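You operate a simulated robot arm through the tools that you are given. There is no shell and no other tool.

You run a simulated two-armed robot. Do the job below in one go: nothing can be reset, and whatever is moved stays where it is left.

## Task
Clamp the paper's tail and draw the new roll's loose end up to the join line.
Fine: clamp the end in the lower clamp bar, free the brake, slide the bar up and leave it clamped, brake again; brake dial as the chart says for this roll; mains stay off.
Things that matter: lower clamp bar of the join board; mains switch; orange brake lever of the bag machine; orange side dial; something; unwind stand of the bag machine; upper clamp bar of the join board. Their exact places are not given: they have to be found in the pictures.

The check looks at the end state, three seconds after you hand in, the way a careful person would. Anything else that was tipped, shoved, dropped, spilled or broken makes it a failure.

## Robot
Two 7-joint arms with two-finger parallel grippers on one trunk, on a base that moves. Base frame: it is fixed to the floor where the robot stands at the start and does not move with it; the origin is under the middle of the robot, x ahead of it, y to its left, z up. Lengths are in mm, angles in degrees, forces in N, time in s.
The left shoulder is at the start at [50, 158, 1083], the right one opposite. With the tool pointing down near the work surface each hand reaches from about 100 to 640 mm from the robot's upright axis, wherever it stands, measured 20 degrees to its own side. Places, roughly: lower clamp bar of the join board [100, 3600, 1000]; mains switch [-1100, 4400, 1000]; orange brake lever of the bag machine [-300, 3500, 700]; orange side dial [-300, 3600, 600]; something [1800, 1400, 0]; unwind stand of the bag machine [200, 3800, 500]; upper clamp bar of the join board [0, 3800, 1000]. Payload 3.91 kg a hand.
The tool frame of a hand sits at the grasp point between the pads (the TCP): z along the fingers, y along the line on which they close. The tips reach 30 mm beyond it. Largest opening 110 mm; finger width 20, thickness 10; the body of the gripper, 48 by 112 mm, starts 55 mm behind the TCP.
Orientation is that of the tool frame in the base frame, as a unit quaternion [x, y, z, w]. With the fingers straight down and closing along the base's y, the tool's x points along the base's -x, its y along +y and its z along -z.

## Interface
- The arms move only by the tool play_rows. It takes "left_deltas", "right_deltas" or both (then of equal length, played together; a hand with none holds still); each is a list that holds one entry, the list of rows, each a list of 7 numbers: the shift along the tool's x, y, z in mm, then the turn, a rotation vector about the tool's x, y, z in degrees, then the gripper command, from -1 (fully open) to 1 (shut), values between in proportion. In form: [[[x, y, z, ax, ay, az, hand], ...]]. A call has 1 to 20 rows; each row shifts and turns the commanded pose from where the row before left it, along the tool's axes as they then stand. Each row takes 0.2 s and may step no farther than 50 mm and 8.6 degrees from the row before; otherwise, or with a gripper value out of range, the whole call is refused. A pose out of reach is approached as far as the arm can. The call stops where the force on the tool passes 60 N (or 10 N more than at its start, if that is more) or the arm is blocked; 0.2 s more then pass. The fingers move at their own pace (about 153 mm/s each) and stop on an object; they squeeze with about 38 N. The grip force told is the motor's: it shows also when the fingers shut on nothing. Time passes only in rows, and 0.2 s behind the last, so rows that do not move let the fingers close. It gives the time, the measured TCP pose, the force on the tool (base axes), the opening and the grip force at its end, in the units of the frame above (readings bear some noise), with the torque about the TCP (base axes, N m) and any sound that the robot's microphone picked up, and new pictures: "pictures" is both (left out), scene, wrist or none (wrist: the cameras of the hands that moved).
- Cameras (640 x 400 px; columns grow to the right, rows downward): "scene" is now at [131.5, 11.1, 1256.6]; the picture's right is [0.13, -0.99, 0.00], its down [-0.20, -0.03, -0.98] and it looks along [0.97, 0.13, -0.20] (base axes); focal length 256 px, centre (320, 200). "left" rides on the left gripper at [72, -17, -103] in its tool frame; the picture's right is [0.23, 0.97, 0.00], its down [-0.76, 0.18, -0.62] and it looks along [-0.61, 0.14, 0.78] (tool axes); focal length 222 px, centre (320, 200). "right" rides on the right gripper at [72, 17, -103] in its tool frame; the picture's right is [-0.23, 0.97, 0.00], its down [-0.76, -0.18, -0.62] and it looks along [-0.61, -0.14, 0.78] (tool axes); focal length 222 px, centre (320, 200).
- slide_trunk(by): slides the trunk up (or, below 0, down) by that many mm; the arms and the scene camera ride with it, the base frame stays. It gives what a move gives, with no picture.
- drive_base(legs): drives the robot by 1 to 6 legs, each [ahead, turn to the left] in mm and degrees, along the robot's own axes; the way and the turn of a leg run together, so that a leg with both is an arc; at most 1500 mm and 180 degrees a leg. The arms and the cameras ride along, it lands a little off, and it stops where it bumps. It gives what a move gives, and a new picture of the scene camera.
- turn_head(pan, tilt): turns the head with the scene camera to pan (to the left, within 80 degrees either way) and tilt (down, from -29 to 69), counted from straight ahead of the robot. It gives what a move gives, and a new picture of the scene camera.
- pixel_to_xyz(camera, pixels): for up to 12 pixels [column, row] of the newest picture of that camera ("zoom" is the newest enlarged one), the place [x, y, z] in the base frame of the surface seen there, good to about 2 mm. The clock stands still meanwhile.
- zoom(camera, box): a new picture of the part [left, top, right, bottom] of that camera's present view, enlarged. The clock stands still meanwhile.
- finish_job(): hands the job in; it is judged then, once.

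Unless the task says otherwise, let go and move clear before handing in.

The tools are called after "Request:" as a command line: name --argument value ..., lists and objects as JSON in quotes. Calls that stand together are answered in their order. play_rows: Moves the arms, as the interface text tells. Its arguments: {"type":"object","properties":{"left_deltas":{"type":"array"},"right_deltas":{"type":"array"},"pictures":{"type":"string","enum":["both","scene","wrist","none"]}},"required":[]} The other tools are called the same way: slide_trunk (by) moves the trunk up or down; drive_base (legs) drives the base; turn_head (pan, tilt) turns the head that bears the scene camera; pixel_to_xyz (camera, pixels) gives the place of the surface under pixels of a picture; zoom (camera, box) takes an enlarged picture of a part of a camera's view; finish_job () hands the job in.

At the start:

```text
time: 0.0
left_tool_pos: [303.7, 159.8, 1153.4]
left_tcp_rot: [0.0, 1.0, -0.001, 0.001]
left_contact_force: [0.2, 0.4, 0.5]
left_wrist_torque: [0.02, 0.04, 0.03]
left_grip_width: 110.3
left_gripper_force: 0.1
right_tool_pos: [377.6, -145.1, 1215.5]
right_tcp_rot: [0.001, 1.0, 0.001, 0.001]
right_contact_force: [0.1, -0.8, 0.0]
right_wrist_torque: [-0.03, 0.03, 0.01]
right_grip_width: 110.0
right_gripper_force: 0.1
trunk travel left (down, up): [-325.0, 157.0]
robot x, y, heading: [-2.2, 3.0, 0.1]
head pan, tilt (commanded): [7.5, 11.6]
```

scene: 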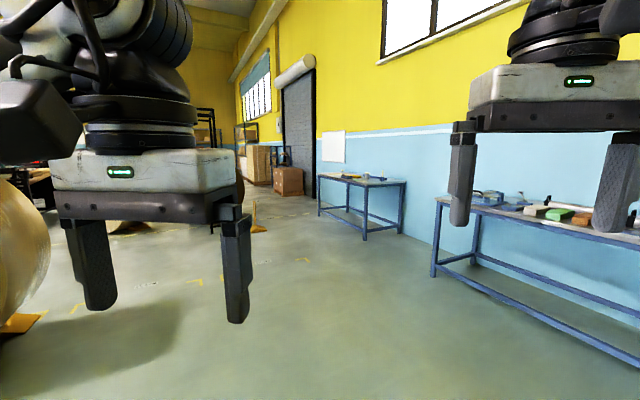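
right: 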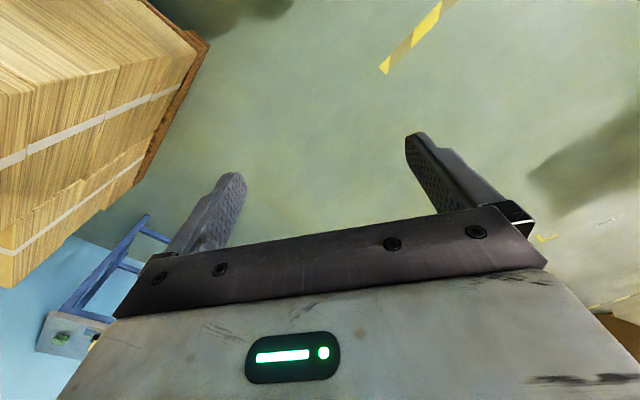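
left: 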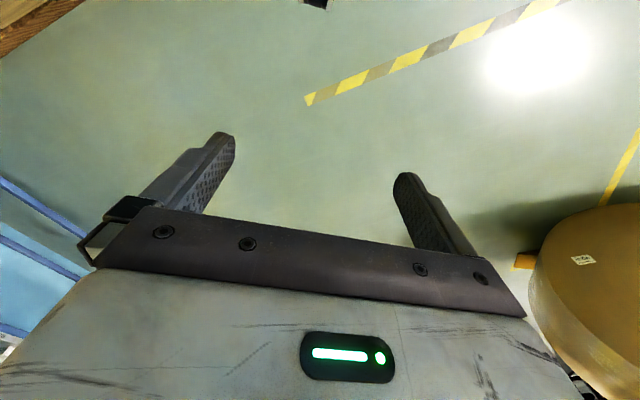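

The scene picture shows a hall with benches on the right and a paper roll at the left edge (column 0-50, row 250). The bag machine should lie to my left, so I turn the head to look there.

Request:
turn_head --pan 75 --tilt 10

```text
time: 1.4
left_tool_pos: [302.1, 159.6, 1153.3]
left_tcp_rot: [0.0, 1.0, 0.0, 0.0]
left_contact_force: [0.7, -0.6, -0.9]
left_wrist_torque: [0.0, 0.02, 0.02]
left_grip_width: 110.1
left_gripper_force: 0.0
right_tool_pos: [375.5, -145.7, 1214.3]
right_tcp_rot: [0.0, 1.0, 0.001, 0.001]
right_contact_force: [0.6, -0.4, -1.2]
right_wrist_torque: [-0.01, 0.0, -0.01]
right_grip_width: 110.1
right_gripper_force: 0.0
trunk travel left (down, up): [-325.0, 157.0]
robot x, y, heading: [-2.7, 5.0, 0.2]
head pan, tilt (commanded): [75.0, 10.0]
```

scene: 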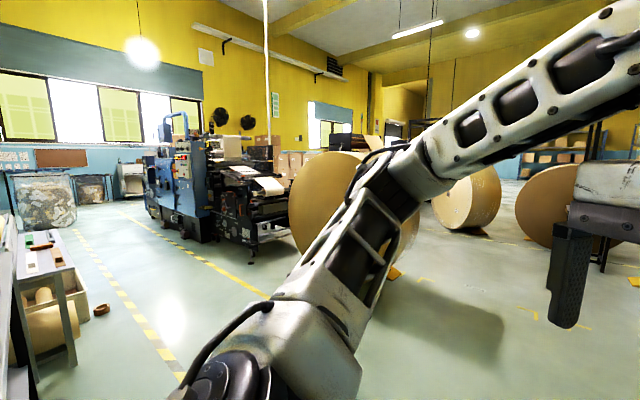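

The blue bag machine stands at columns 145-290, rows 110-250, and a big roll at columns 290-420 is near my path. I measure places before driving.

Request:
pixel_to_xyz --camera "scene" --pixels '[[150, 190], [190, 170], [232, 200], [265, 187], [250, 255], [330, 200], [300, 240], [395, 272], [60, 300], [100, 310], [200, 235], [165, 350]]'

Request:
zoom --camera "scene" --box '[130, 90, 310, 270]'

```text
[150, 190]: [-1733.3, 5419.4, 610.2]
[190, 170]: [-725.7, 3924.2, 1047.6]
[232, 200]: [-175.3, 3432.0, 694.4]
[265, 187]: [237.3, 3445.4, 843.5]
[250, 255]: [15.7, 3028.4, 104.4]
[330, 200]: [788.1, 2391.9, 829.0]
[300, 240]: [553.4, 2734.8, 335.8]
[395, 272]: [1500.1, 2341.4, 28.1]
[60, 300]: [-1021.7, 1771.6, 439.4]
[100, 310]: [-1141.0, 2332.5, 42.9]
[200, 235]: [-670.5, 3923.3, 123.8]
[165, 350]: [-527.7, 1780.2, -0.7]
```

```text
2.22 times, centred on (220, 180) of scene
```

zoom: 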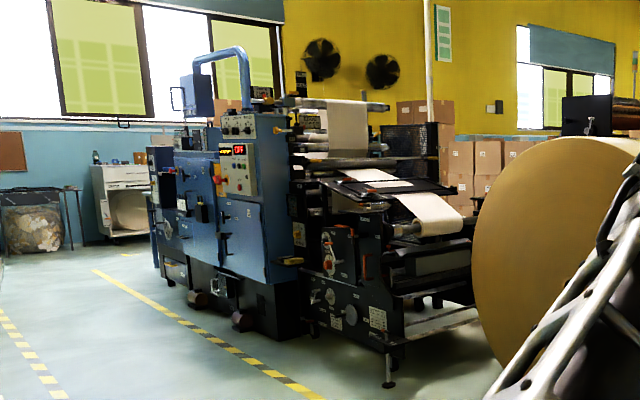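

The bag machine's near side is at about y=3030-3450 near x=-200..240, and the big roll's edge is at about (553, 2735). I turn left and drive up the clear aisle along x≈-100.

Request:
drive_base --legs '[[0, 93], [1500, 0]]'

Request:
turn_head --pan 0 --tilt 15

```text
time: 12.8
left_tool_pos: [-231.3, 1804.5, 1154.4]
left_tcp_rot: [0.723, -0.691, -0.001, -0.002]
left_contact_force: [-0.5, 0.0, 0.0]
left_wrist_torque: [0.0, 0.03, -0.02]
left_grip_width: 109.9
left_gripper_force: 0.1
right_tool_pos: [70.0, 1891.3, 1215.0]
right_tcp_rot: [0.722, -0.692, -0.001, 0.0]
right_contact_force: [-0.5, 0.2, 0.4]
right_wrist_torque: [0.0, 0.01, -0.02]
right_grip_width: 110.0
right_gripper_force: 0.0
trunk travel left (down, up): [-325.0, 157.0]
robot x, y, heading: [-60.8, 1508.7, 92.7]
head pan, tilt (commanded): [75.0, 10.0]
```

scene: 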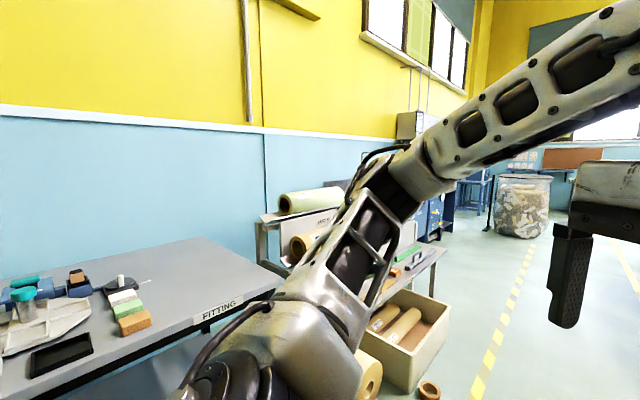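

```text
time: 14.2
left_tool_pos: [-232.6, 1804.1, 1154.9]
left_tcp_rot: [0.723, -0.691, 0.0, -0.002]
left_contact_force: [0.7, -0.3, -0.6]
left_wrist_torque: [0.03, -0.02, -0.01]
left_grip_width: 109.9
left_gripper_force: 0.0
right_tool_pos: [69.4, 1892.0, 1215.4]
right_tcp_rot: [0.722, -0.691, -0.001, 0.0]
right_contact_force: [0.3, 0.6, -0.1]
right_wrist_torque: [0.0, -0.01, 0.0]
right_grip_width: 110.1
right_gripper_force: 0.1
trunk travel left (down, up): [-325.0, 157.0]
robot x, y, heading: [-58.2, 1509.9, 92.5]
head pan, tilt (commanded): [0.0, 15.0]
```

scene: 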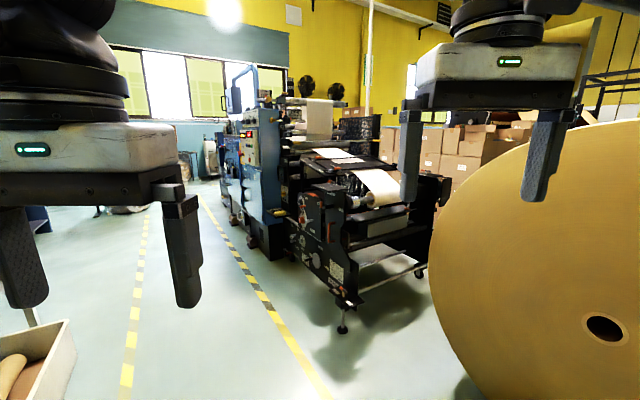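

The bag machine is now well in view (columns 220-450, rows 90-330), and the arms partly block it. I zoom on the unwind stand and measure points.

Request:
zoom --camera "scene" --box '[270, 90, 460, 210]'

Request:
zoom --camera "scene" --box '[215, 90, 355, 310]'

Request:
pixel_to_xyz --camera "scene" --pixels '[[345, 155], [375, 185], [330, 225], [302, 205], [338, 325], [345, 300], [425, 185], [265, 160], [245, 145], [430, 250], [356, 200], [440, 190]]'

```text
3.33 times, centred on (365, 150) of scene
```

zoom: 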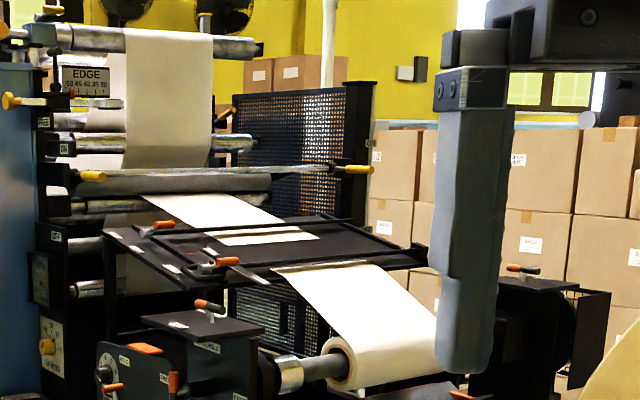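

```text
1.82 times, centred on (285, 200) of scene
```

zoom: 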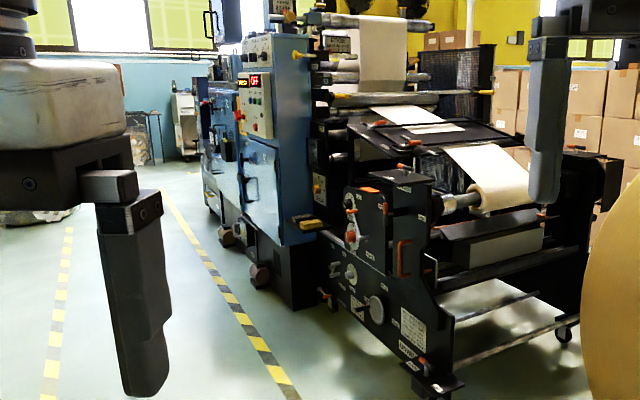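

```text
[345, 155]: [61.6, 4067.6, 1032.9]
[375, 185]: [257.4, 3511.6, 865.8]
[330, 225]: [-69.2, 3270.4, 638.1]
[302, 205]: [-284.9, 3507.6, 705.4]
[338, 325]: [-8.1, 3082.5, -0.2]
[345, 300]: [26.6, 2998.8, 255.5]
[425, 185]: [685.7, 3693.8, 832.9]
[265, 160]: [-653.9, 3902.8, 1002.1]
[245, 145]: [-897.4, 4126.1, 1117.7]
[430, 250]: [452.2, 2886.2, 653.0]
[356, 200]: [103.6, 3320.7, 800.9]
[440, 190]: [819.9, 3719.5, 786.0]
```

The unwind stand's side plate runs from about (27, 2999) to (-285, 3508); the operator side with the lever and dials faces toward -x/-y. I check the crate at the lower left (50, 340) before driving to that side.

Request:
pixel_to_xyz --camera "scene" --pixels '[[65, 325], [70, 385], [40, 325], [258, 275], [300, 340], [235, 225], [282, 165], [303, 158], [370, 205], [352, 170], [330, 180], [312, 260]]'

Request:
zoom --camera "scene" --box '[285, 160, 385, 310]'

```text
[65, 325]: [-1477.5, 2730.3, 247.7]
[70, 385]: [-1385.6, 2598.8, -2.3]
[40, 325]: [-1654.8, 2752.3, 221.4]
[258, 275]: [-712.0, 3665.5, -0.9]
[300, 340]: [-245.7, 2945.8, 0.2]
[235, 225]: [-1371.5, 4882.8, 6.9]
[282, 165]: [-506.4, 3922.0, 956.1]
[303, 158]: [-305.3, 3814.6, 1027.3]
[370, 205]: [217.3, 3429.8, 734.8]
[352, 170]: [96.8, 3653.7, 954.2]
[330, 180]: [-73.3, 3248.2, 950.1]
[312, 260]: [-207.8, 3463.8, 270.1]
```

```text
2.67 times, centred on (335, 235) of scene
```

zoom: 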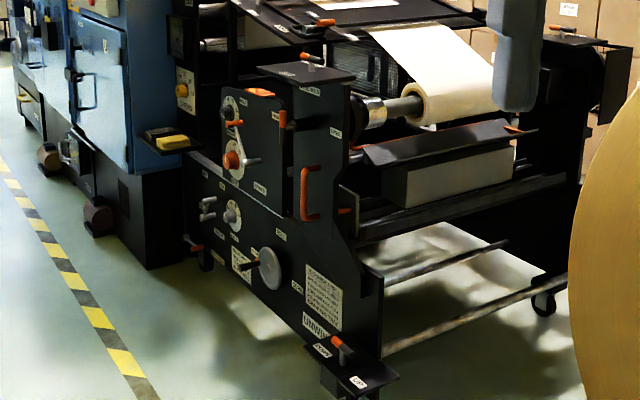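

The operator side has clear floor: the crate is at about (-1400, 2600) and the stand's near foot at (-8, 3080). I drive to about (-560, 2600) and face the stand's side plate.

Request:
drive_base --legs '[[0, 22], [1200, 0], [0, -70]]'

```text
time: 24.5
left_tool_pos: [-433.4, 2930.3, 1153.6]
left_tcp_rot: [-0.372, 0.928, -0.001, 0.001]
left_contact_force: [-0.1, -0.9, -0.3]
left_wrist_torque: [-0.01, 0.01, -0.02]
left_grip_width: 109.8
left_gripper_force: 0.1
right_tool_pos: [-167.7, 2759.5, 1216.7]
right_tcp_rot: [-0.371, 0.929, 0.001, 0.0]
right_contact_force: [0.1, 0.7, 0.1]
right_wrist_torque: [0.01, 0.03, -0.02]
right_grip_width: 110.0
right_gripper_force: 0.1
trunk travel left (down, up): [-325.0, 157.0]
robot x, y, heading: [-540.9, 2604.4, 43.6]
head pan, tilt (commanded): [0.0, 15.0]
```

scene: 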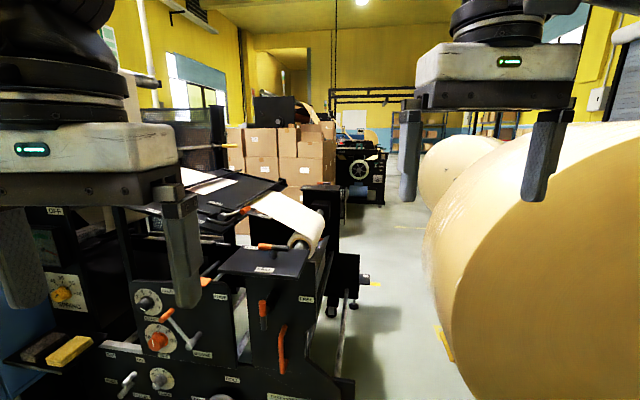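

The stand's side panel fills the lower left (columns 0-350, rows 180-400). I tilt the head down to read labels, the dial and the chart.

Request:
turn_head --pan 12 --tilt 38

Request:
zoom --camera "scene" --box '[160, 40, 400, 190]'

Request:
zoom --camera "scene" --box '[160, 120, 400, 270]'

Request:
zoom --camera "scene" --box '[160, 250, 400, 400]'

```text
time: 25.4
left_tool_pos: [-432.7, 2929.7, 1154.8]
left_tcp_rot: [-0.372, 0.928, -0.001, 0.002]
left_contact_force: [1.1, 0.7, -0.1]
left_wrist_torque: [0.04, -0.02, 0.04]
left_grip_width: 109.8
left_gripper_force: 0.1
right_tool_pos: [-167.4, 2760.8, 1216.2]
right_tcp_rot: [-0.371, 0.928, 0.001, 0.0]
right_contact_force: [0.1, 1.1, -0.1]
right_wrist_torque: [0.01, 0.0, -0.03]
right_grip_width: 110.2
right_gripper_force: 0.0
trunk travel left (down, up): [-325.0, 157.0]
robot x, y, heading: [-541.8, 2605.1, 43.6]
head pan, tilt (commanded): [12.0, 38.0]
```

scene: 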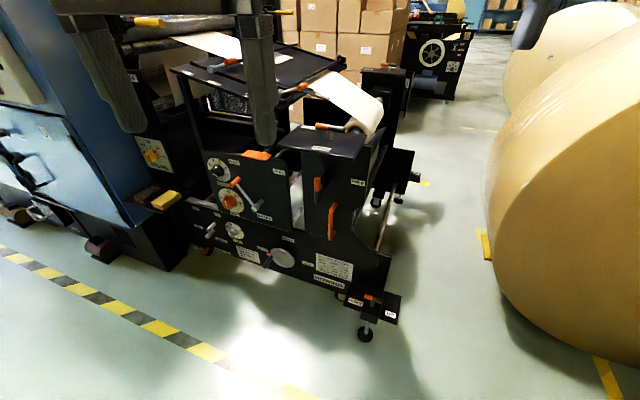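

```text
2.67 times, centred on (280, 115) of scene
```

zoom: 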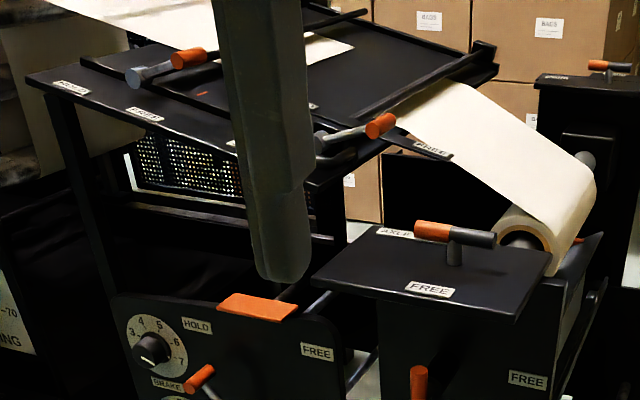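

```text
2.67 times, centred on (280, 195) of scene
```

zoom: 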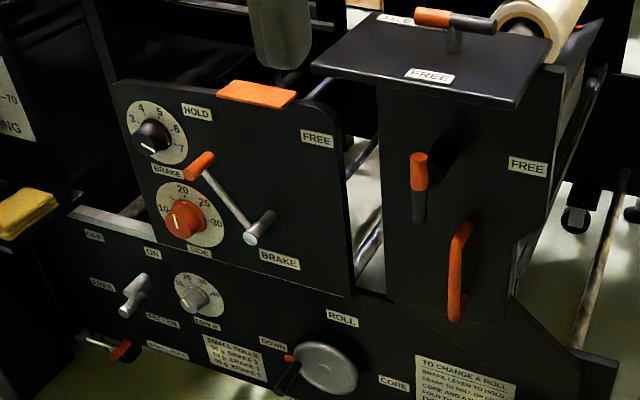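

```text
2.67 times, centred on (280, 325) of scene
```

zoom: 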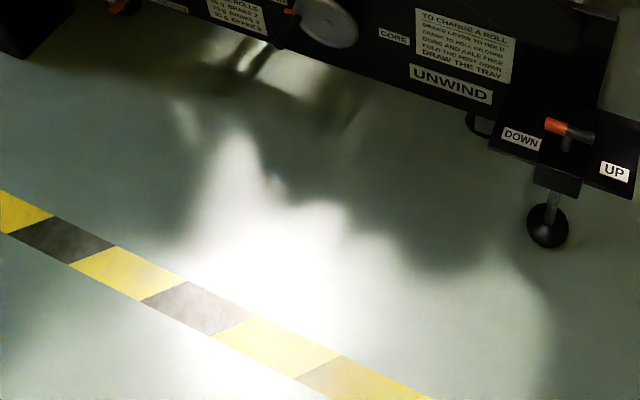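

The panel shows a dial labelled BRAKE (scale 3-7) at about (220, 170), an orange dial labelled SIDE below it, and the brake lever with HOLD/FREE/BRAKE plates. I zoom harder to read the charts and plates.

Request:
zoom --camera "scene" --box '[195, 140, 305, 220]'

Request:
zoom --camera "scene" --box '[180, 215, 300, 285]'

Request:
zoom --camera "scene" --box '[290, 235, 390, 300]'

Request:
zoom --camera "scene" --box '[160, 30, 350, 130]'

Request:
pixel_to_xyz --camera "scene" --pixels '[[217, 170], [229, 201], [236, 182], [258, 207], [245, 155], [310, 162], [232, 62], [303, 87], [360, 120], [250, 145]]'

```text
5.00 times, centred on (250, 180) of scene
```

zoom: 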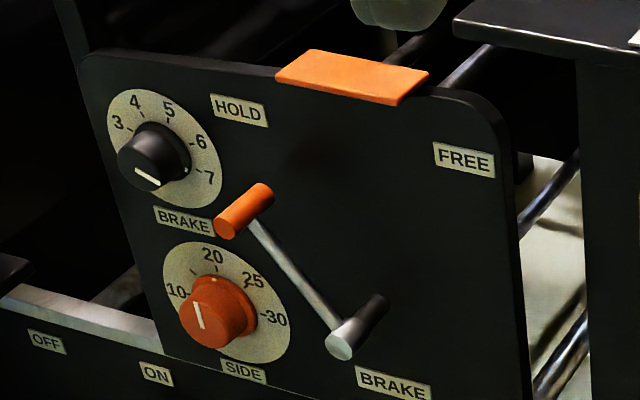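

```text
5.33 times, centred on (240, 250) of scene
```

zoom: 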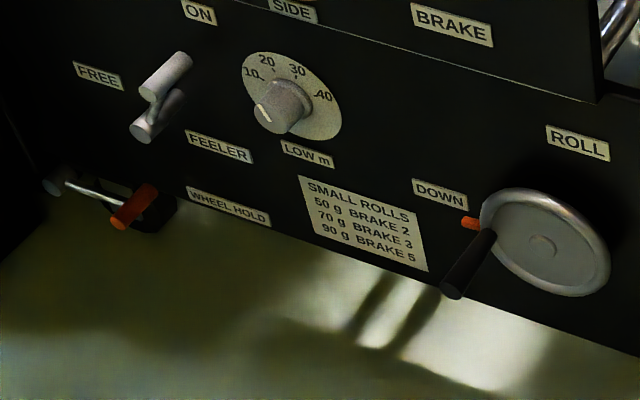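

```text
6.15 times, centred on (340, 268) of scene
```

zoom: 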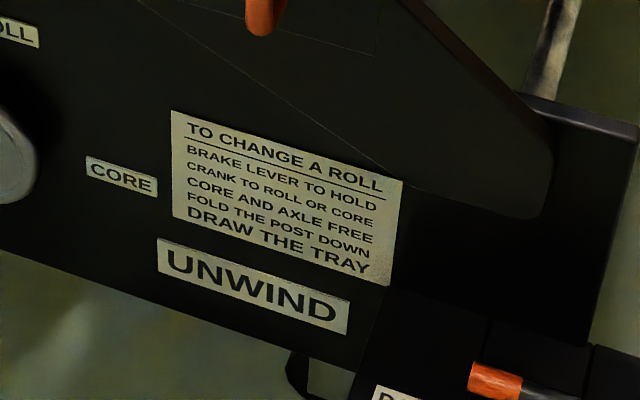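

```text
3.37 times, centred on (255, 80) of scene
```

zoom: 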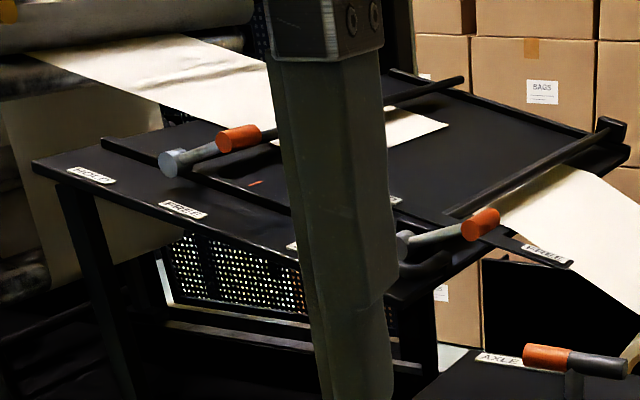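

```text
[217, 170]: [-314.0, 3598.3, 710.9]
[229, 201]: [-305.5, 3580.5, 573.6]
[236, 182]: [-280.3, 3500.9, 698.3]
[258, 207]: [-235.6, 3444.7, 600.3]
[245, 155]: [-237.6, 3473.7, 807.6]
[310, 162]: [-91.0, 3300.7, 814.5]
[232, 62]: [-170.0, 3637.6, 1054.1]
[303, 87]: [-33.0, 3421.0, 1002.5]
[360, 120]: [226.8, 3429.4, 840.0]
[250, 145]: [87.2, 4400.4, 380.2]
```

The chart reads "SMALL ROLLS 50 g BRAKE 2, 70 g BRAKE 3, 90 g BRAKE 5", and the brake lever seems to lean towards HOLD. I measure label points for the panel plane and then lift the left hand out of the line of sight.

Request:
pixel_to_xyz --camera "scene" --pixels '[[234, 162], [279, 172], [235, 214], [265, 217], [195, 208], [250, 190], [328, 284], [333, 265], [358, 182], [320, 148], [345, 132], [284, 60]]'

Request:
play_rows --left_deltas '[[[0, 0, -40, 0, 0, 0, -1], [0, 0, -40, 0, 0, 0, -1], [0, 0, -40, 0, 0, 0, -1], [0, 0, -40, 0, 0, 0, -1], [0, 0, -40, 0, 0, 0, -1], [0, 0, -40, 0, 0, 0, -1]]]' --right_deltas '[[[0, 0, -30, 0, 0, 0, -1], [0, 0, -30, 0, 0, 0, -1], [0, 0, -30, 0, 0, 0, -1], [0, 0, -30, 0, 0, 0, -1], [0, 0, -30, 0, 0, 0, -1], [0, 0, -30, 0, 0, 0, -1]]]' --pictures "scene"

```text
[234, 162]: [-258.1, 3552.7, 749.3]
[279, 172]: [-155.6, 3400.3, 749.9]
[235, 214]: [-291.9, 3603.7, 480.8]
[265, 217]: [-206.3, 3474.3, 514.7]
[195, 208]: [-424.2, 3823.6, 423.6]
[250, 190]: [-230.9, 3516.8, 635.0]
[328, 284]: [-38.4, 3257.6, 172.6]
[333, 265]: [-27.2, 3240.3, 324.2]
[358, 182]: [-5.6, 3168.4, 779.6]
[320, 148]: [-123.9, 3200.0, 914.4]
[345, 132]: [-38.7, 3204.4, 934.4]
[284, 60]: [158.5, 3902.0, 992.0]
```

```text
time: 26.8
left_tool_pos: [-427.8, 2931.1, 1309.0]
left_tcp_rot: [-0.372, 0.928, -0.002, 0.003]
left_contact_force: [0.6, -0.1, -0.3]
left_wrist_torque: [0.02, 0.02, -0.02]
left_grip_width: 109.9
left_gripper_force: 0.0
left hand out of reach, approached as far as the arm can: row 4, 5, 6
right_tool_pos: [-178.1, 2751.6, 1319.8]
right_tcp_rot: [-0.37, 0.929, 0.002, 0.001]
right_contact_force: [-0.7, 0.2, -0.4]
right_wrist_torque: [0.0, 0.01, -0.01]
right_grip_width: 110.0
right_gripper_force: 0.1
right hand out of reach, approached as far as the arm can: row 4, 5, 6
trunk travel left (down, up): [-325.0, 157.0]
robot x, y, heading: [-540.5, 2607.5, 43.6]
head pan, tilt (commanded): [12.0, 38.0]
```

scene: 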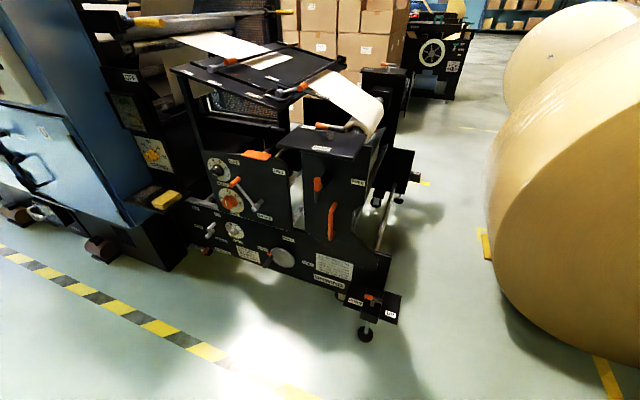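

The view is now clear. The panel runs along (-0.556, 0.831), so facing it means heading about 33.8°. I zoom on the join board and the roll.

Request:
zoom --camera "scene" --box '[165, 25, 355, 115]'

Request:
zoom --camera "scene" --box '[270, 60, 420, 150]'

Request:
zoom --camera "scene" --box '[100, 60, 200, 220]'

```text
3.37 times, centred on (260, 70) of scene
```

zoom: 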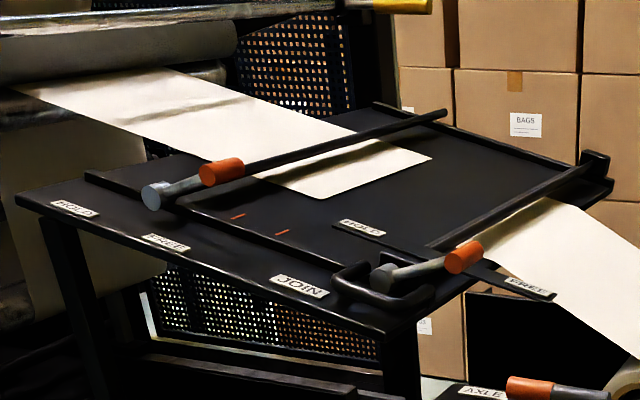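

```text
4.27 times, centred on (345, 105) of scene
```

zoom: 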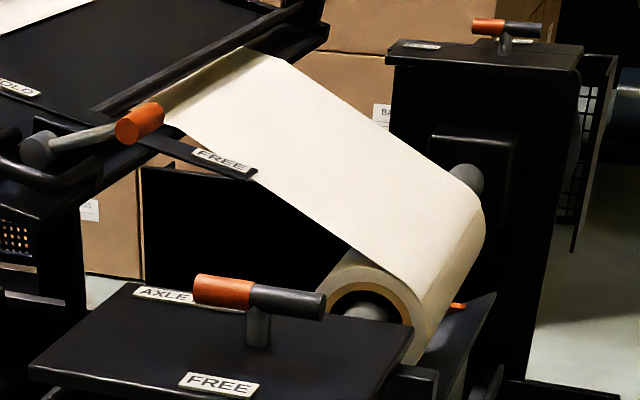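

```text
2.50 times, centred on (150, 140) of scene
```

zoom: 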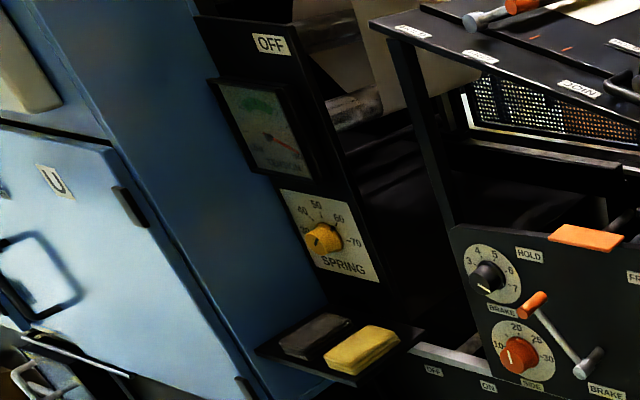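

The join board is clear: upper clamp lever at about (225, 62) and lower clamp lever with U-handle at about (285, 85), both with HOLD/FREE plates and a JOIN mark. I drive to stand squarely in front of the side panel.

Request:
drive_base --legs '[[0, 57.9], [581, 0], [0, -67.7]]'

Request:
turn_head --pan 0 --tilt 40

```text
time: 35.6
left_tool_pos: [-496.6, 3476.7, 1309.0]
left_tcp_rot: [-0.295, 0.956, -0.001, 0.004]
left_contact_force: [0.3, 0.6, 0.6]
left_wrist_torque: [-0.01, 0.01, -0.02]
left_grip_width: 109.9
left_gripper_force: 0.2
right_tool_pos: [-280.7, 3259.9, 1319.6]
right_tcp_rot: [-0.294, 0.956, 0.002, 0.001]
right_contact_force: [-0.1, -0.2, -0.3]
right_wrist_torque: [0.0, -0.03, -0.02]
right_grip_width: 110.1
right_gripper_force: 0.0
trunk travel left (down, up): [-325.0, 157.0]
robot x, y, heading: [-659.8, 3175.0, 34.0]
head pan, tilt (commanded): [12.0, 38.0]
```

scene: 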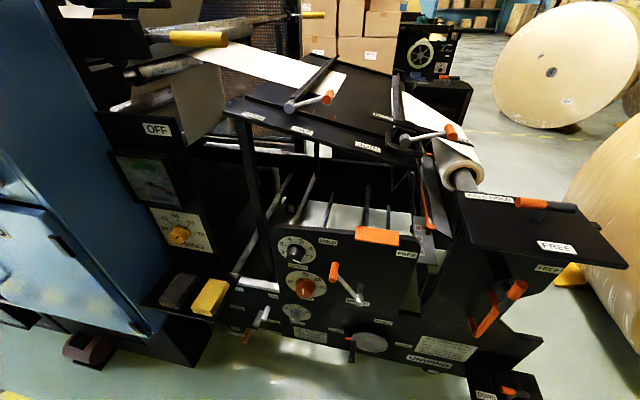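

```text
time: 36.3
left_tool_pos: [-495.9, 3477.8, 1308.3]
left_tcp_rot: [-0.295, 0.956, -0.001, 0.004]
left_contact_force: [-0.1, 0.0, 0.0]
left_wrist_torque: [-0.01, 0.0, 0.03]
left_grip_width: 110.2
left_gripper_force: 0.0
right_tool_pos: [-280.2, 3260.4, 1319.1]
right_tcp_rot: [-0.293, 0.956, 0.001, 0.002]
right_contact_force: [-0.1, 0.7, 0.1]
right_wrist_torque: [0.02, -0.01, -0.02]
right_grip_width: 110.1
right_gripper_force: 0.0
trunk travel left (down, up): [-325.0, 157.0]
robot x, y, heading: [-664.1, 3172.8, 34.3]
head pan, tilt (commanded): [0.0, 40.0]
```

scene: 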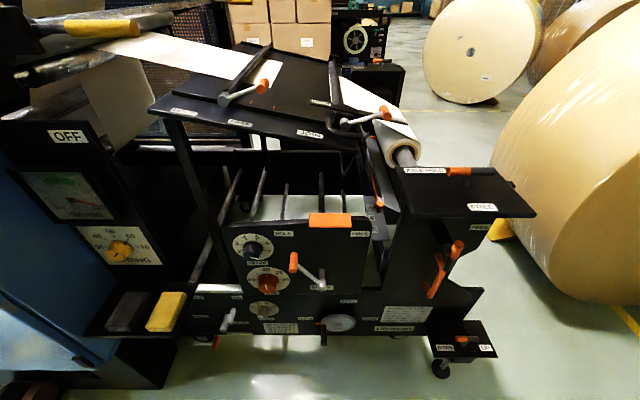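

Request:
zoom --camera "scene" --box '[150, 40, 310, 140]'

Request:
zoom --camera "scene" --box '[280, 60, 440, 160]'

Request:
zoom --camera "scene" --box '[220, 205, 380, 305]'

Request:
zoom --camera "scene" --box '[380, 130, 540, 230]'

```text
4.00 times, centred on (230, 90) of scene
```

zoom: 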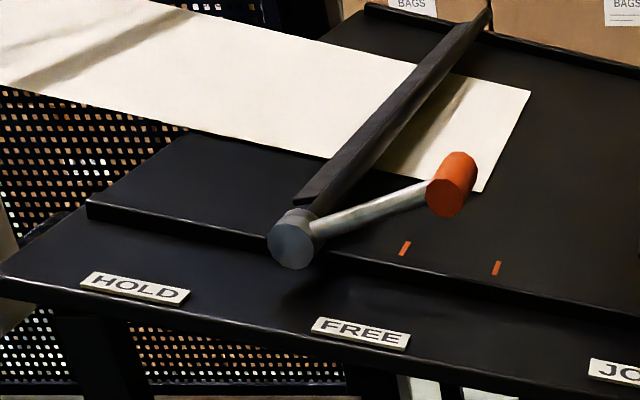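

```text
4.00 times, centred on (360, 110) of scene
```

zoom: 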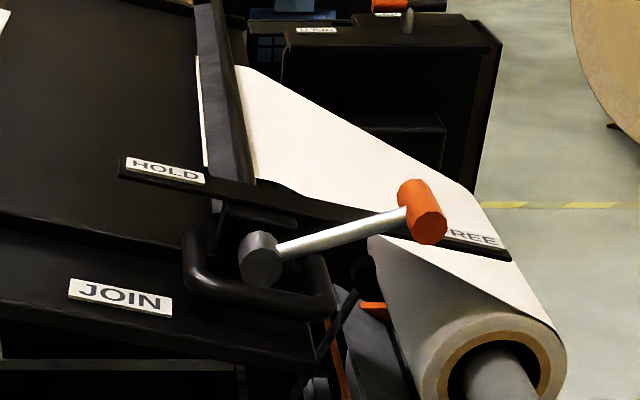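

```text
4.00 times, centred on (300, 255) of scene
```

zoom: 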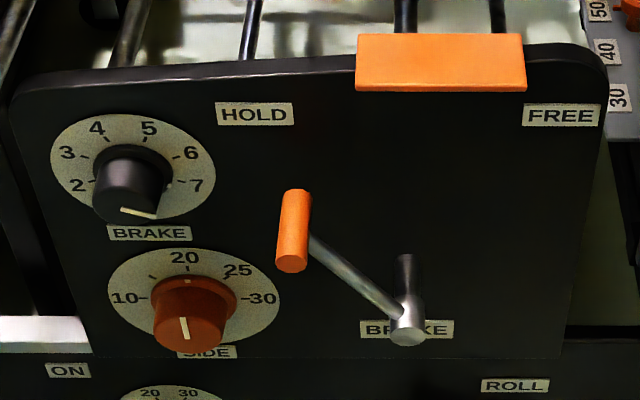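

```text
4.00 times, centred on (460, 180) of scene
```

zoom: 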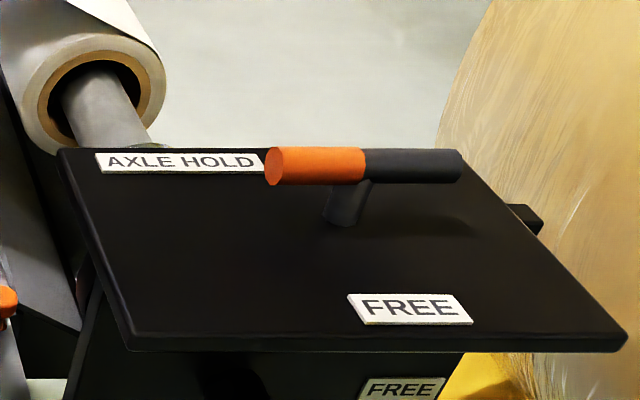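

Both clamp levers lean towards their FREE plates: the upper one at (260, 87) and the lower one at (385, 113). Red join marks show at about (251, 102) and (274, 107), and the brake lever is at HOLD. I measure these features in a zoom.

Request:
zoom --camera "scene" --box '[150, 40, 310, 140]'

Request:
pixel_to_xyz --camera "zoom" --pixels '[[291, 250], [335, 222], [450, 190], [455, 165], [405, 248], [497, 268], [135, 288], [360, 332], [474, 186], [526, 95], [400, 115], [620, 370]]'

Request:
zoom --camera "scene" --box '[280, 60, 440, 160]'

Request:
pixel_to_xyz --camera "zoom" --pixels '[[260, 265], [330, 235], [425, 220], [410, 190], [163, 170], [470, 236], [120, 298], [202, 130], [198, 60], [230, 100], [190, 250], [270, 308]]'

```text
4.00 times, centred on (230, 90) of scene
```

zoom: 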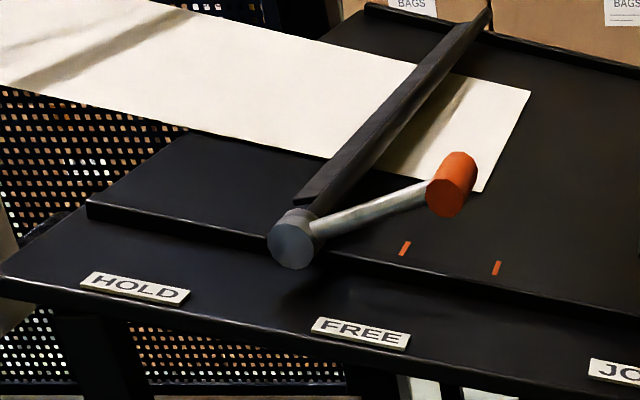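

```text
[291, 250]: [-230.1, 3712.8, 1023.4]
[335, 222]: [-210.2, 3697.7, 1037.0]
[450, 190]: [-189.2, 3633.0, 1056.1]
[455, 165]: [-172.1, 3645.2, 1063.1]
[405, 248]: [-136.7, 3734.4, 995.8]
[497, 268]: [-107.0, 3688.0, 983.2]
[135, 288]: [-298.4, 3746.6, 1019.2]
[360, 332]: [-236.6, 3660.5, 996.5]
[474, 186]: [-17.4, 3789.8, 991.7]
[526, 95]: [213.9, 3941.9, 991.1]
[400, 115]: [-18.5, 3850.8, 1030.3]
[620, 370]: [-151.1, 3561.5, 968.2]
```

```text
4.00 times, centred on (360, 110) of scene
```

zoom: 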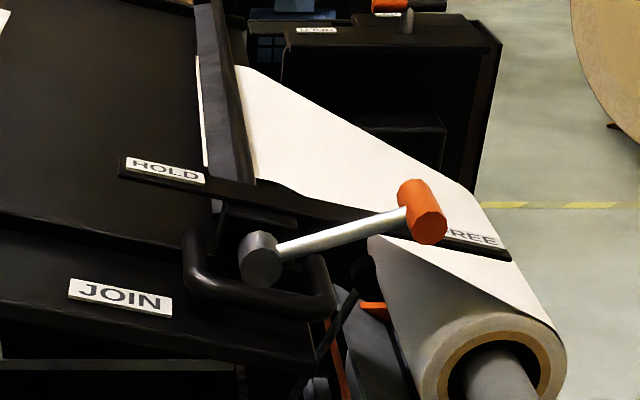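

```text
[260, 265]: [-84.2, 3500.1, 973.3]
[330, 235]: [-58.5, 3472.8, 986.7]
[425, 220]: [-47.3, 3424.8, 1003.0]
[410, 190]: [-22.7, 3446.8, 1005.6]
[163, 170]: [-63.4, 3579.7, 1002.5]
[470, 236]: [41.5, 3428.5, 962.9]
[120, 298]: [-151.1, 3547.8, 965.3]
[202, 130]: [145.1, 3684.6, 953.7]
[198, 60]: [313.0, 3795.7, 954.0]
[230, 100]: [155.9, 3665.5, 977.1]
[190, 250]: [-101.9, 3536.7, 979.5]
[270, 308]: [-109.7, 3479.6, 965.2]
```

In machine terms the tail's end lies mid-way between the red marks and the new paper's loose end sits about 175 mm below them. Now I look for the roll's grammage marking and read the brake dial more closely.

Request:
zoom --camera "scene" --box '[225, 225, 285, 265]'

Request:
zoom --camera "scene" --box '[365, 105, 445, 170]'

Request:
zoom --camera "scene" --box '[360, 160, 400, 240]'

Request:
zoom --camera "scene" --box '[420, 10, 560, 110]'

```text
10.00 times, centred on (255, 245) of scene
```

zoom: 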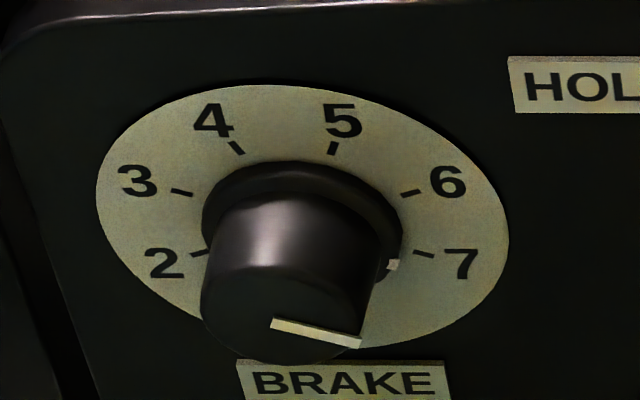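

```text
6.15 times, centred on (405, 138) of scene
```

zoom: 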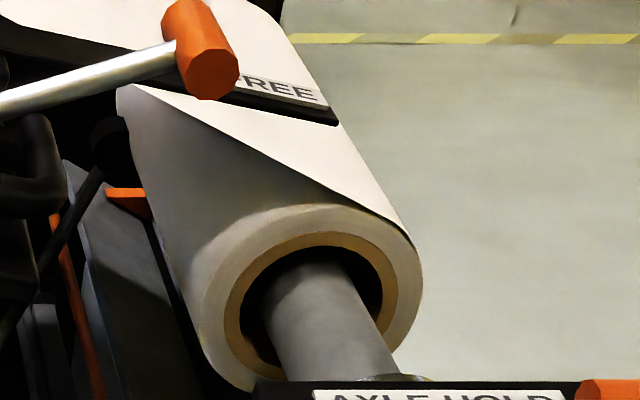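

```text
5.00 times, centred on (380, 200) of scene
```

zoom: 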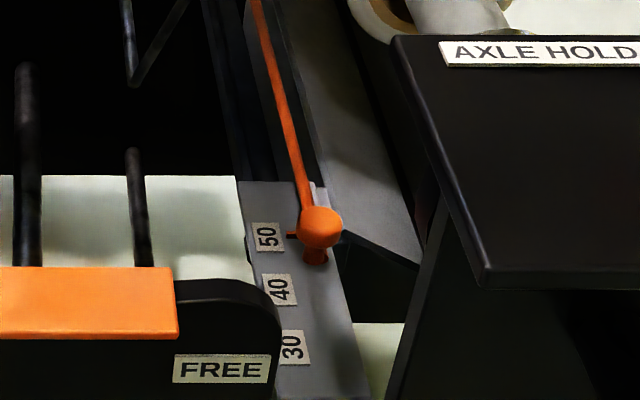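

```text
4.00 times, centred on (490, 60) of scene
```

zoom: 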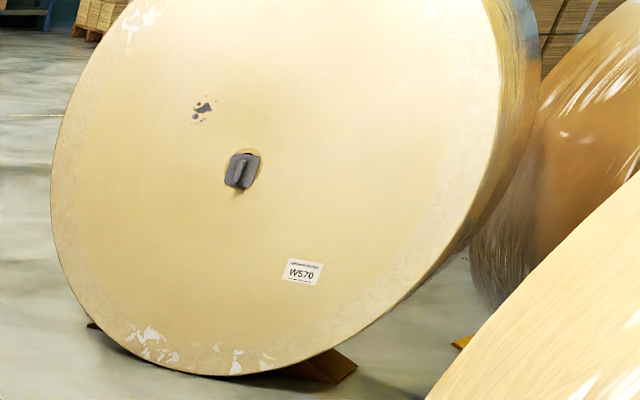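

The brake dial's pointer sits just past 7 (zoom pixel (360, 342)), and a big roll carries a label "W570", but the small roll shows no marking yet. The unnamed "something" at (1800, 1400, 0) may carry the roll's data, so I look that way.

Request:
turn_head --pan -70 --tilt 15

```text
time: 37.8
left_tool_pos: [-497.9, 3477.5, 1307.7]
left_tcp_rot: [-0.295, 0.955, -0.002, 0.003]
left_contact_force: [-0.2, -0.1, 0.6]
left_wrist_torque: [-0.04, 0.02, 0.01]
left_grip_width: 109.9
left_gripper_force: 0.2
right_tool_pos: [-281.2, 3260.4, 1319.7]
right_tcp_rot: [-0.293, 0.956, 0.002, 0.002]
right_contact_force: [-0.3, 0.8, 0.3]
right_wrist_torque: [0.0, 0.03, 0.01]
right_grip_width: 110.0
right_gripper_force: 0.0
trunk travel left (down, up): [-325.0, 157.0]
robot x, y, heading: [-663.6, 3173.7, 34.2]
head pan, tilt (commanded): [-70.0, 15.0]
```

scene: 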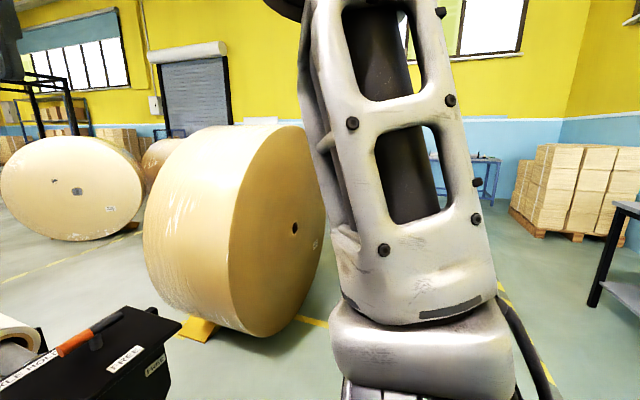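

The right arm blocks the direct line to (1800, 1400). I turn the base right so the hands part around that sight line.

Request:
drive_base --legs '[[0, -78]]'

Request:
turn_head --pan 5 --tilt 20

```text
time: 41.5
left_tool_pos: [-332.0, 3079.8, 1307.9]
left_tcp_rot: [0.368, 0.93, -0.004, 0.002]
left_contact_force: [-0.2, -0.5, 0.2]
left_wrist_torque: [0.01, 0.0, 0.01]
left_grip_width: 109.9
left_gripper_force: 0.1
right_tool_pos: [-496.9, 2822.5, 1319.0]
right_tcp_rot: [0.369, 0.929, 0.0, 0.001]
right_contact_force: [-0.2, -0.9, 0.4]
right_wrist_torque: [-0.01, 0.03, -0.02]
right_grip_width: 110.1
right_gripper_force: 0.3
trunk travel left (down, up): [-325.0, 157.0]
robot x, y, heading: [-663.8, 3180.0, -43.3]
head pan, tilt (commanded): [-70.0, 15.0]
```

scene: 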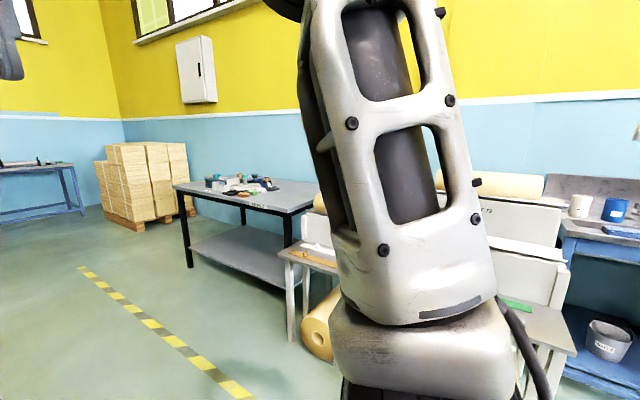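

```text
time: 43.0
left_tool_pos: [-332.0, 3080.3, 1308.3]
left_tcp_rot: [0.368, 0.93, -0.004, 0.001]
left_contact_force: [-0.7, -0.5, 0.2]
left_wrist_torque: [0.04, 0.01, 0.01]
left_grip_width: 109.9
left_gripper_force: 0.1
right_tool_pos: [-496.0, 2822.1, 1319.1]
right_tcp_rot: [0.369, 0.929, 0.001, 0.002]
right_contact_force: [0.2, 0.7, -0.6]
right_wrist_torque: [0.01, -0.04, 0.03]
right_grip_width: 110.2
right_gripper_force: 0.1
trunk travel left (down, up): [-325.0, 157.0]
robot x, y, heading: [-660.2, 3179.8, -43.5]
head pan, tilt (commanded): [5.0, 20.0]
```

scene: 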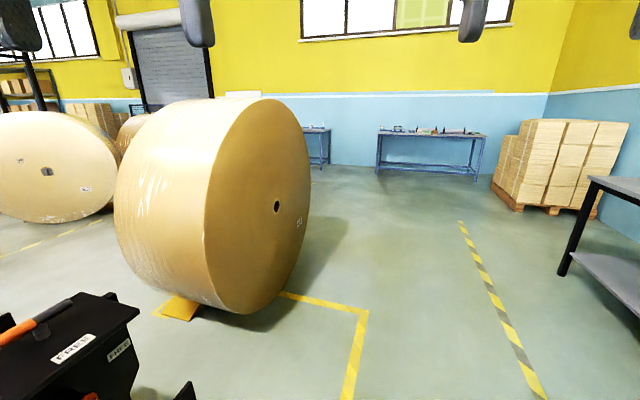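

The spot (1800, 1400) should appear near pixel (308, 215), just at the right rim of the big roll. I zoom there and check the roll's own label.

Request:
zoom --camera "scene" --box '[240, 160, 400, 260]'

Request:
pixel_to_xyz --camera "scene" --pixels '[[320, 215], [277, 207], [300, 222], [330, 200], [308, 160], [290, 275], [210, 205], [255, 310], [350, 225]]'

```text
4.00 times, centred on (320, 210) of scene
```

zoom: 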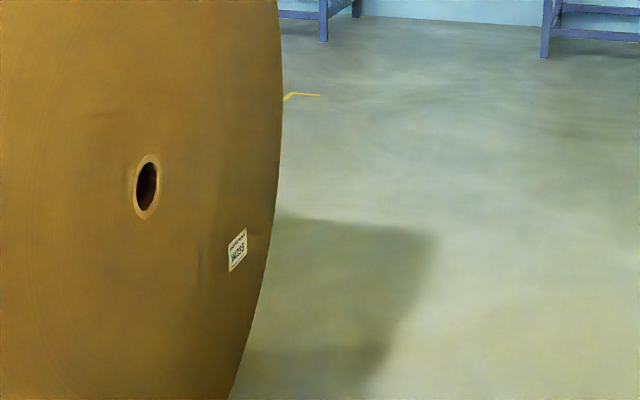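

```text
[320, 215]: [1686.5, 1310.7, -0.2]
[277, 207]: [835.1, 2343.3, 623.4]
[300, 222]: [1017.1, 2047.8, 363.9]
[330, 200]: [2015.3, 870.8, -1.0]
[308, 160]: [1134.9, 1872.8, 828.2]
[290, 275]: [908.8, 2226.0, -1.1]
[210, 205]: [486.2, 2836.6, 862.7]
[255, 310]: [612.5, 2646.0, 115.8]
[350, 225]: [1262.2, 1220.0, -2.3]
```

The big roll hides the area right behind it. I drive to a spot with a free view of (1800, 1400).

Request:
drive_base --legs '[[0, -20], [1500, 0], [0, 48]]'

Request:
turn_head --pan 0 --tilt 30

```text
time: 53.7
left_tool_pos: [370.7, 1917.3, 1307.3]
left_tcp_rot: [0.122, 0.993, -0.002, 0.003]
left_contact_force: [0.9, -0.4, 0.2]
left_wrist_torque: [-0.02, 0.02, -0.02]
left_grip_width: 109.9
left_gripper_force: 0.2
right_tool_pos: [352.5, 1610.8, 1319.3]
right_tcp_rot: [0.122, 0.993, 0.001, 0.002]
right_contact_force: [0.2, -0.5, -0.1]
right_wrist_torque: [-0.04, 0.02, -0.03]
right_grip_width: 109.8
right_gripper_force: 0.1
trunk travel left (down, up): [-325.0, 157.0]
robot x, y, heading: [32.1, 1838.3, -14.1]
head pan, tilt (commanded): [5.0, 20.0]
```

scene: 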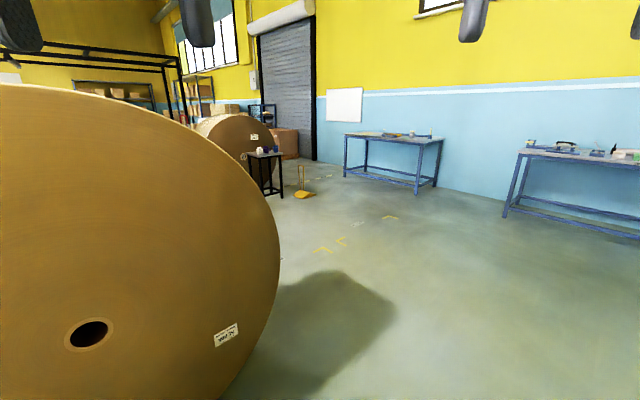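

```text
time: 54.4
left_tool_pos: [370.5, 1915.6, 1307.5]
left_tcp_rot: [0.12, 0.993, -0.002, 0.002]
left_contact_force: [1.0, -0.1, 0.1]
left_wrist_torque: [-0.01, 0.01, 0.0]
left_grip_width: 110.2
left_gripper_force: 0.0
right_tool_pos: [354.0, 1610.4, 1319.9]
right_tcp_rot: [0.122, 0.993, 0.0, 0.001]
right_contact_force: [1.6, 0.2, 0.1]
right_wrist_torque: [0.01, -0.01, -0.03]
right_grip_width: 110.2
right_gripper_force: 0.0
trunk travel left (down, up): [-325.0, 157.0]
robot x, y, heading: [35.8, 1836.2, -13.8]
head pan, tilt (commanded): [0.0, 30.0]
```

scene: 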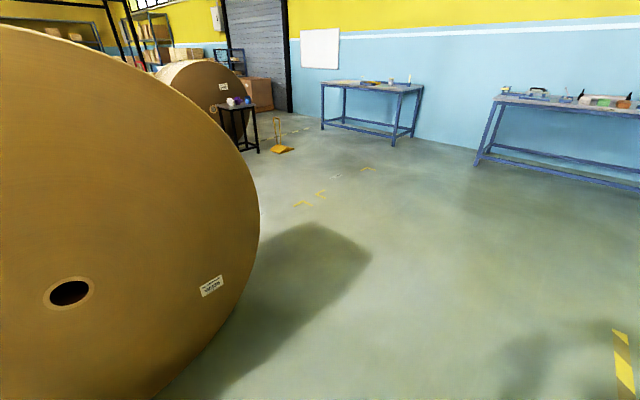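

At (1800, 1400) (pixel about (320, 230)) I only see floor with markings and a shadow. I zoom in on the floor text and the big-roll label.

Request:
zoom --camera "scene" --box '[240, 150, 440, 275]'

Request:
zoom --camera "scene" --box '[190, 60, 310, 170]'

Request:
zoom --camera "scene" --box '[180, 260, 260, 310]'

Request:
zoom --camera "scene" --box '[460, 60, 640, 200]'

Request:
zoom --camera "scene" --box '[290, 10, 440, 100]'

Request:
pixel_to_xyz --camera "scene" --pixels '[[335, 175], [305, 203], [320, 193], [280, 150], [240, 102], [368, 169], [320, 230]]'

```text
3.20 times, centred on (340, 212) of scene
```

zoom: 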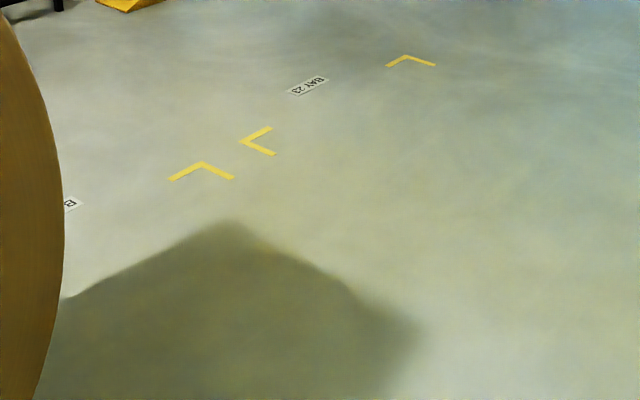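

```text
3.64 times, centred on (250, 115) of scene
```

zoom: 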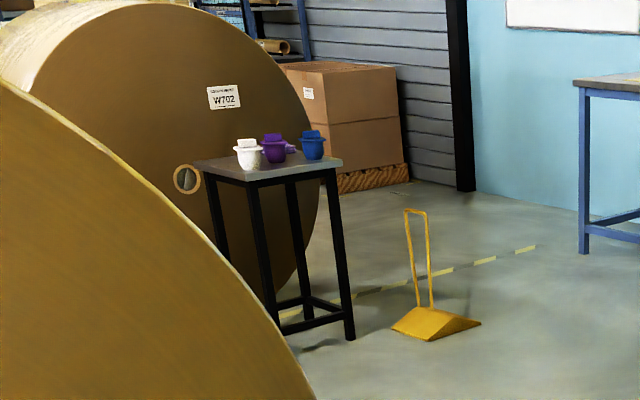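

```text
8.00 times, centred on (220, 285) of scene
```

zoom: 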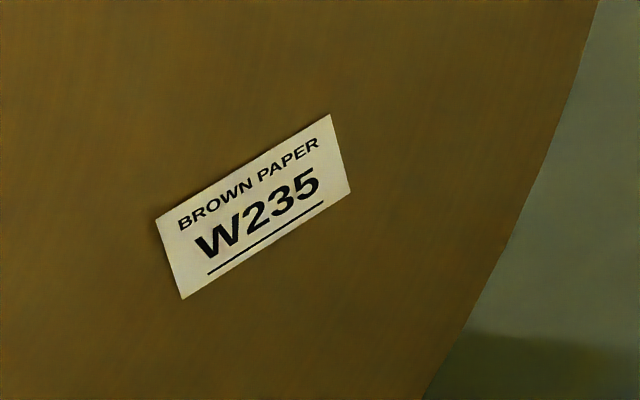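

```text
2.86 times, centred on (550, 130) of scene
```

zoom: 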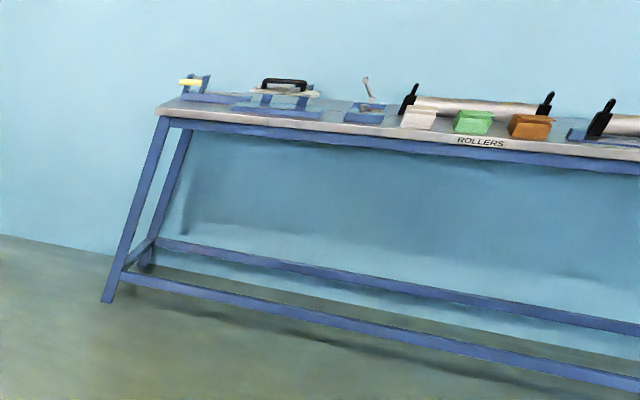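

```text
4.27 times, centred on (365, 55) of scene
```

zoom: 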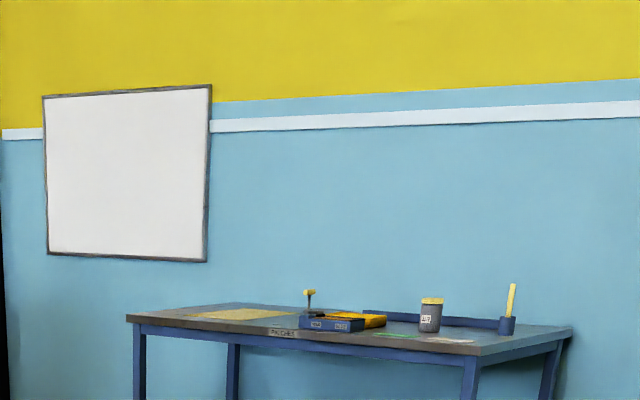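

```text
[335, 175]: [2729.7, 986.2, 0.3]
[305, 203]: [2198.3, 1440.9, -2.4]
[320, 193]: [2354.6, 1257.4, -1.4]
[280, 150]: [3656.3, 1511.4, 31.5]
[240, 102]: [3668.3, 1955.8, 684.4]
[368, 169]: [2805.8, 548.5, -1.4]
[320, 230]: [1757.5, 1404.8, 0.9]
```

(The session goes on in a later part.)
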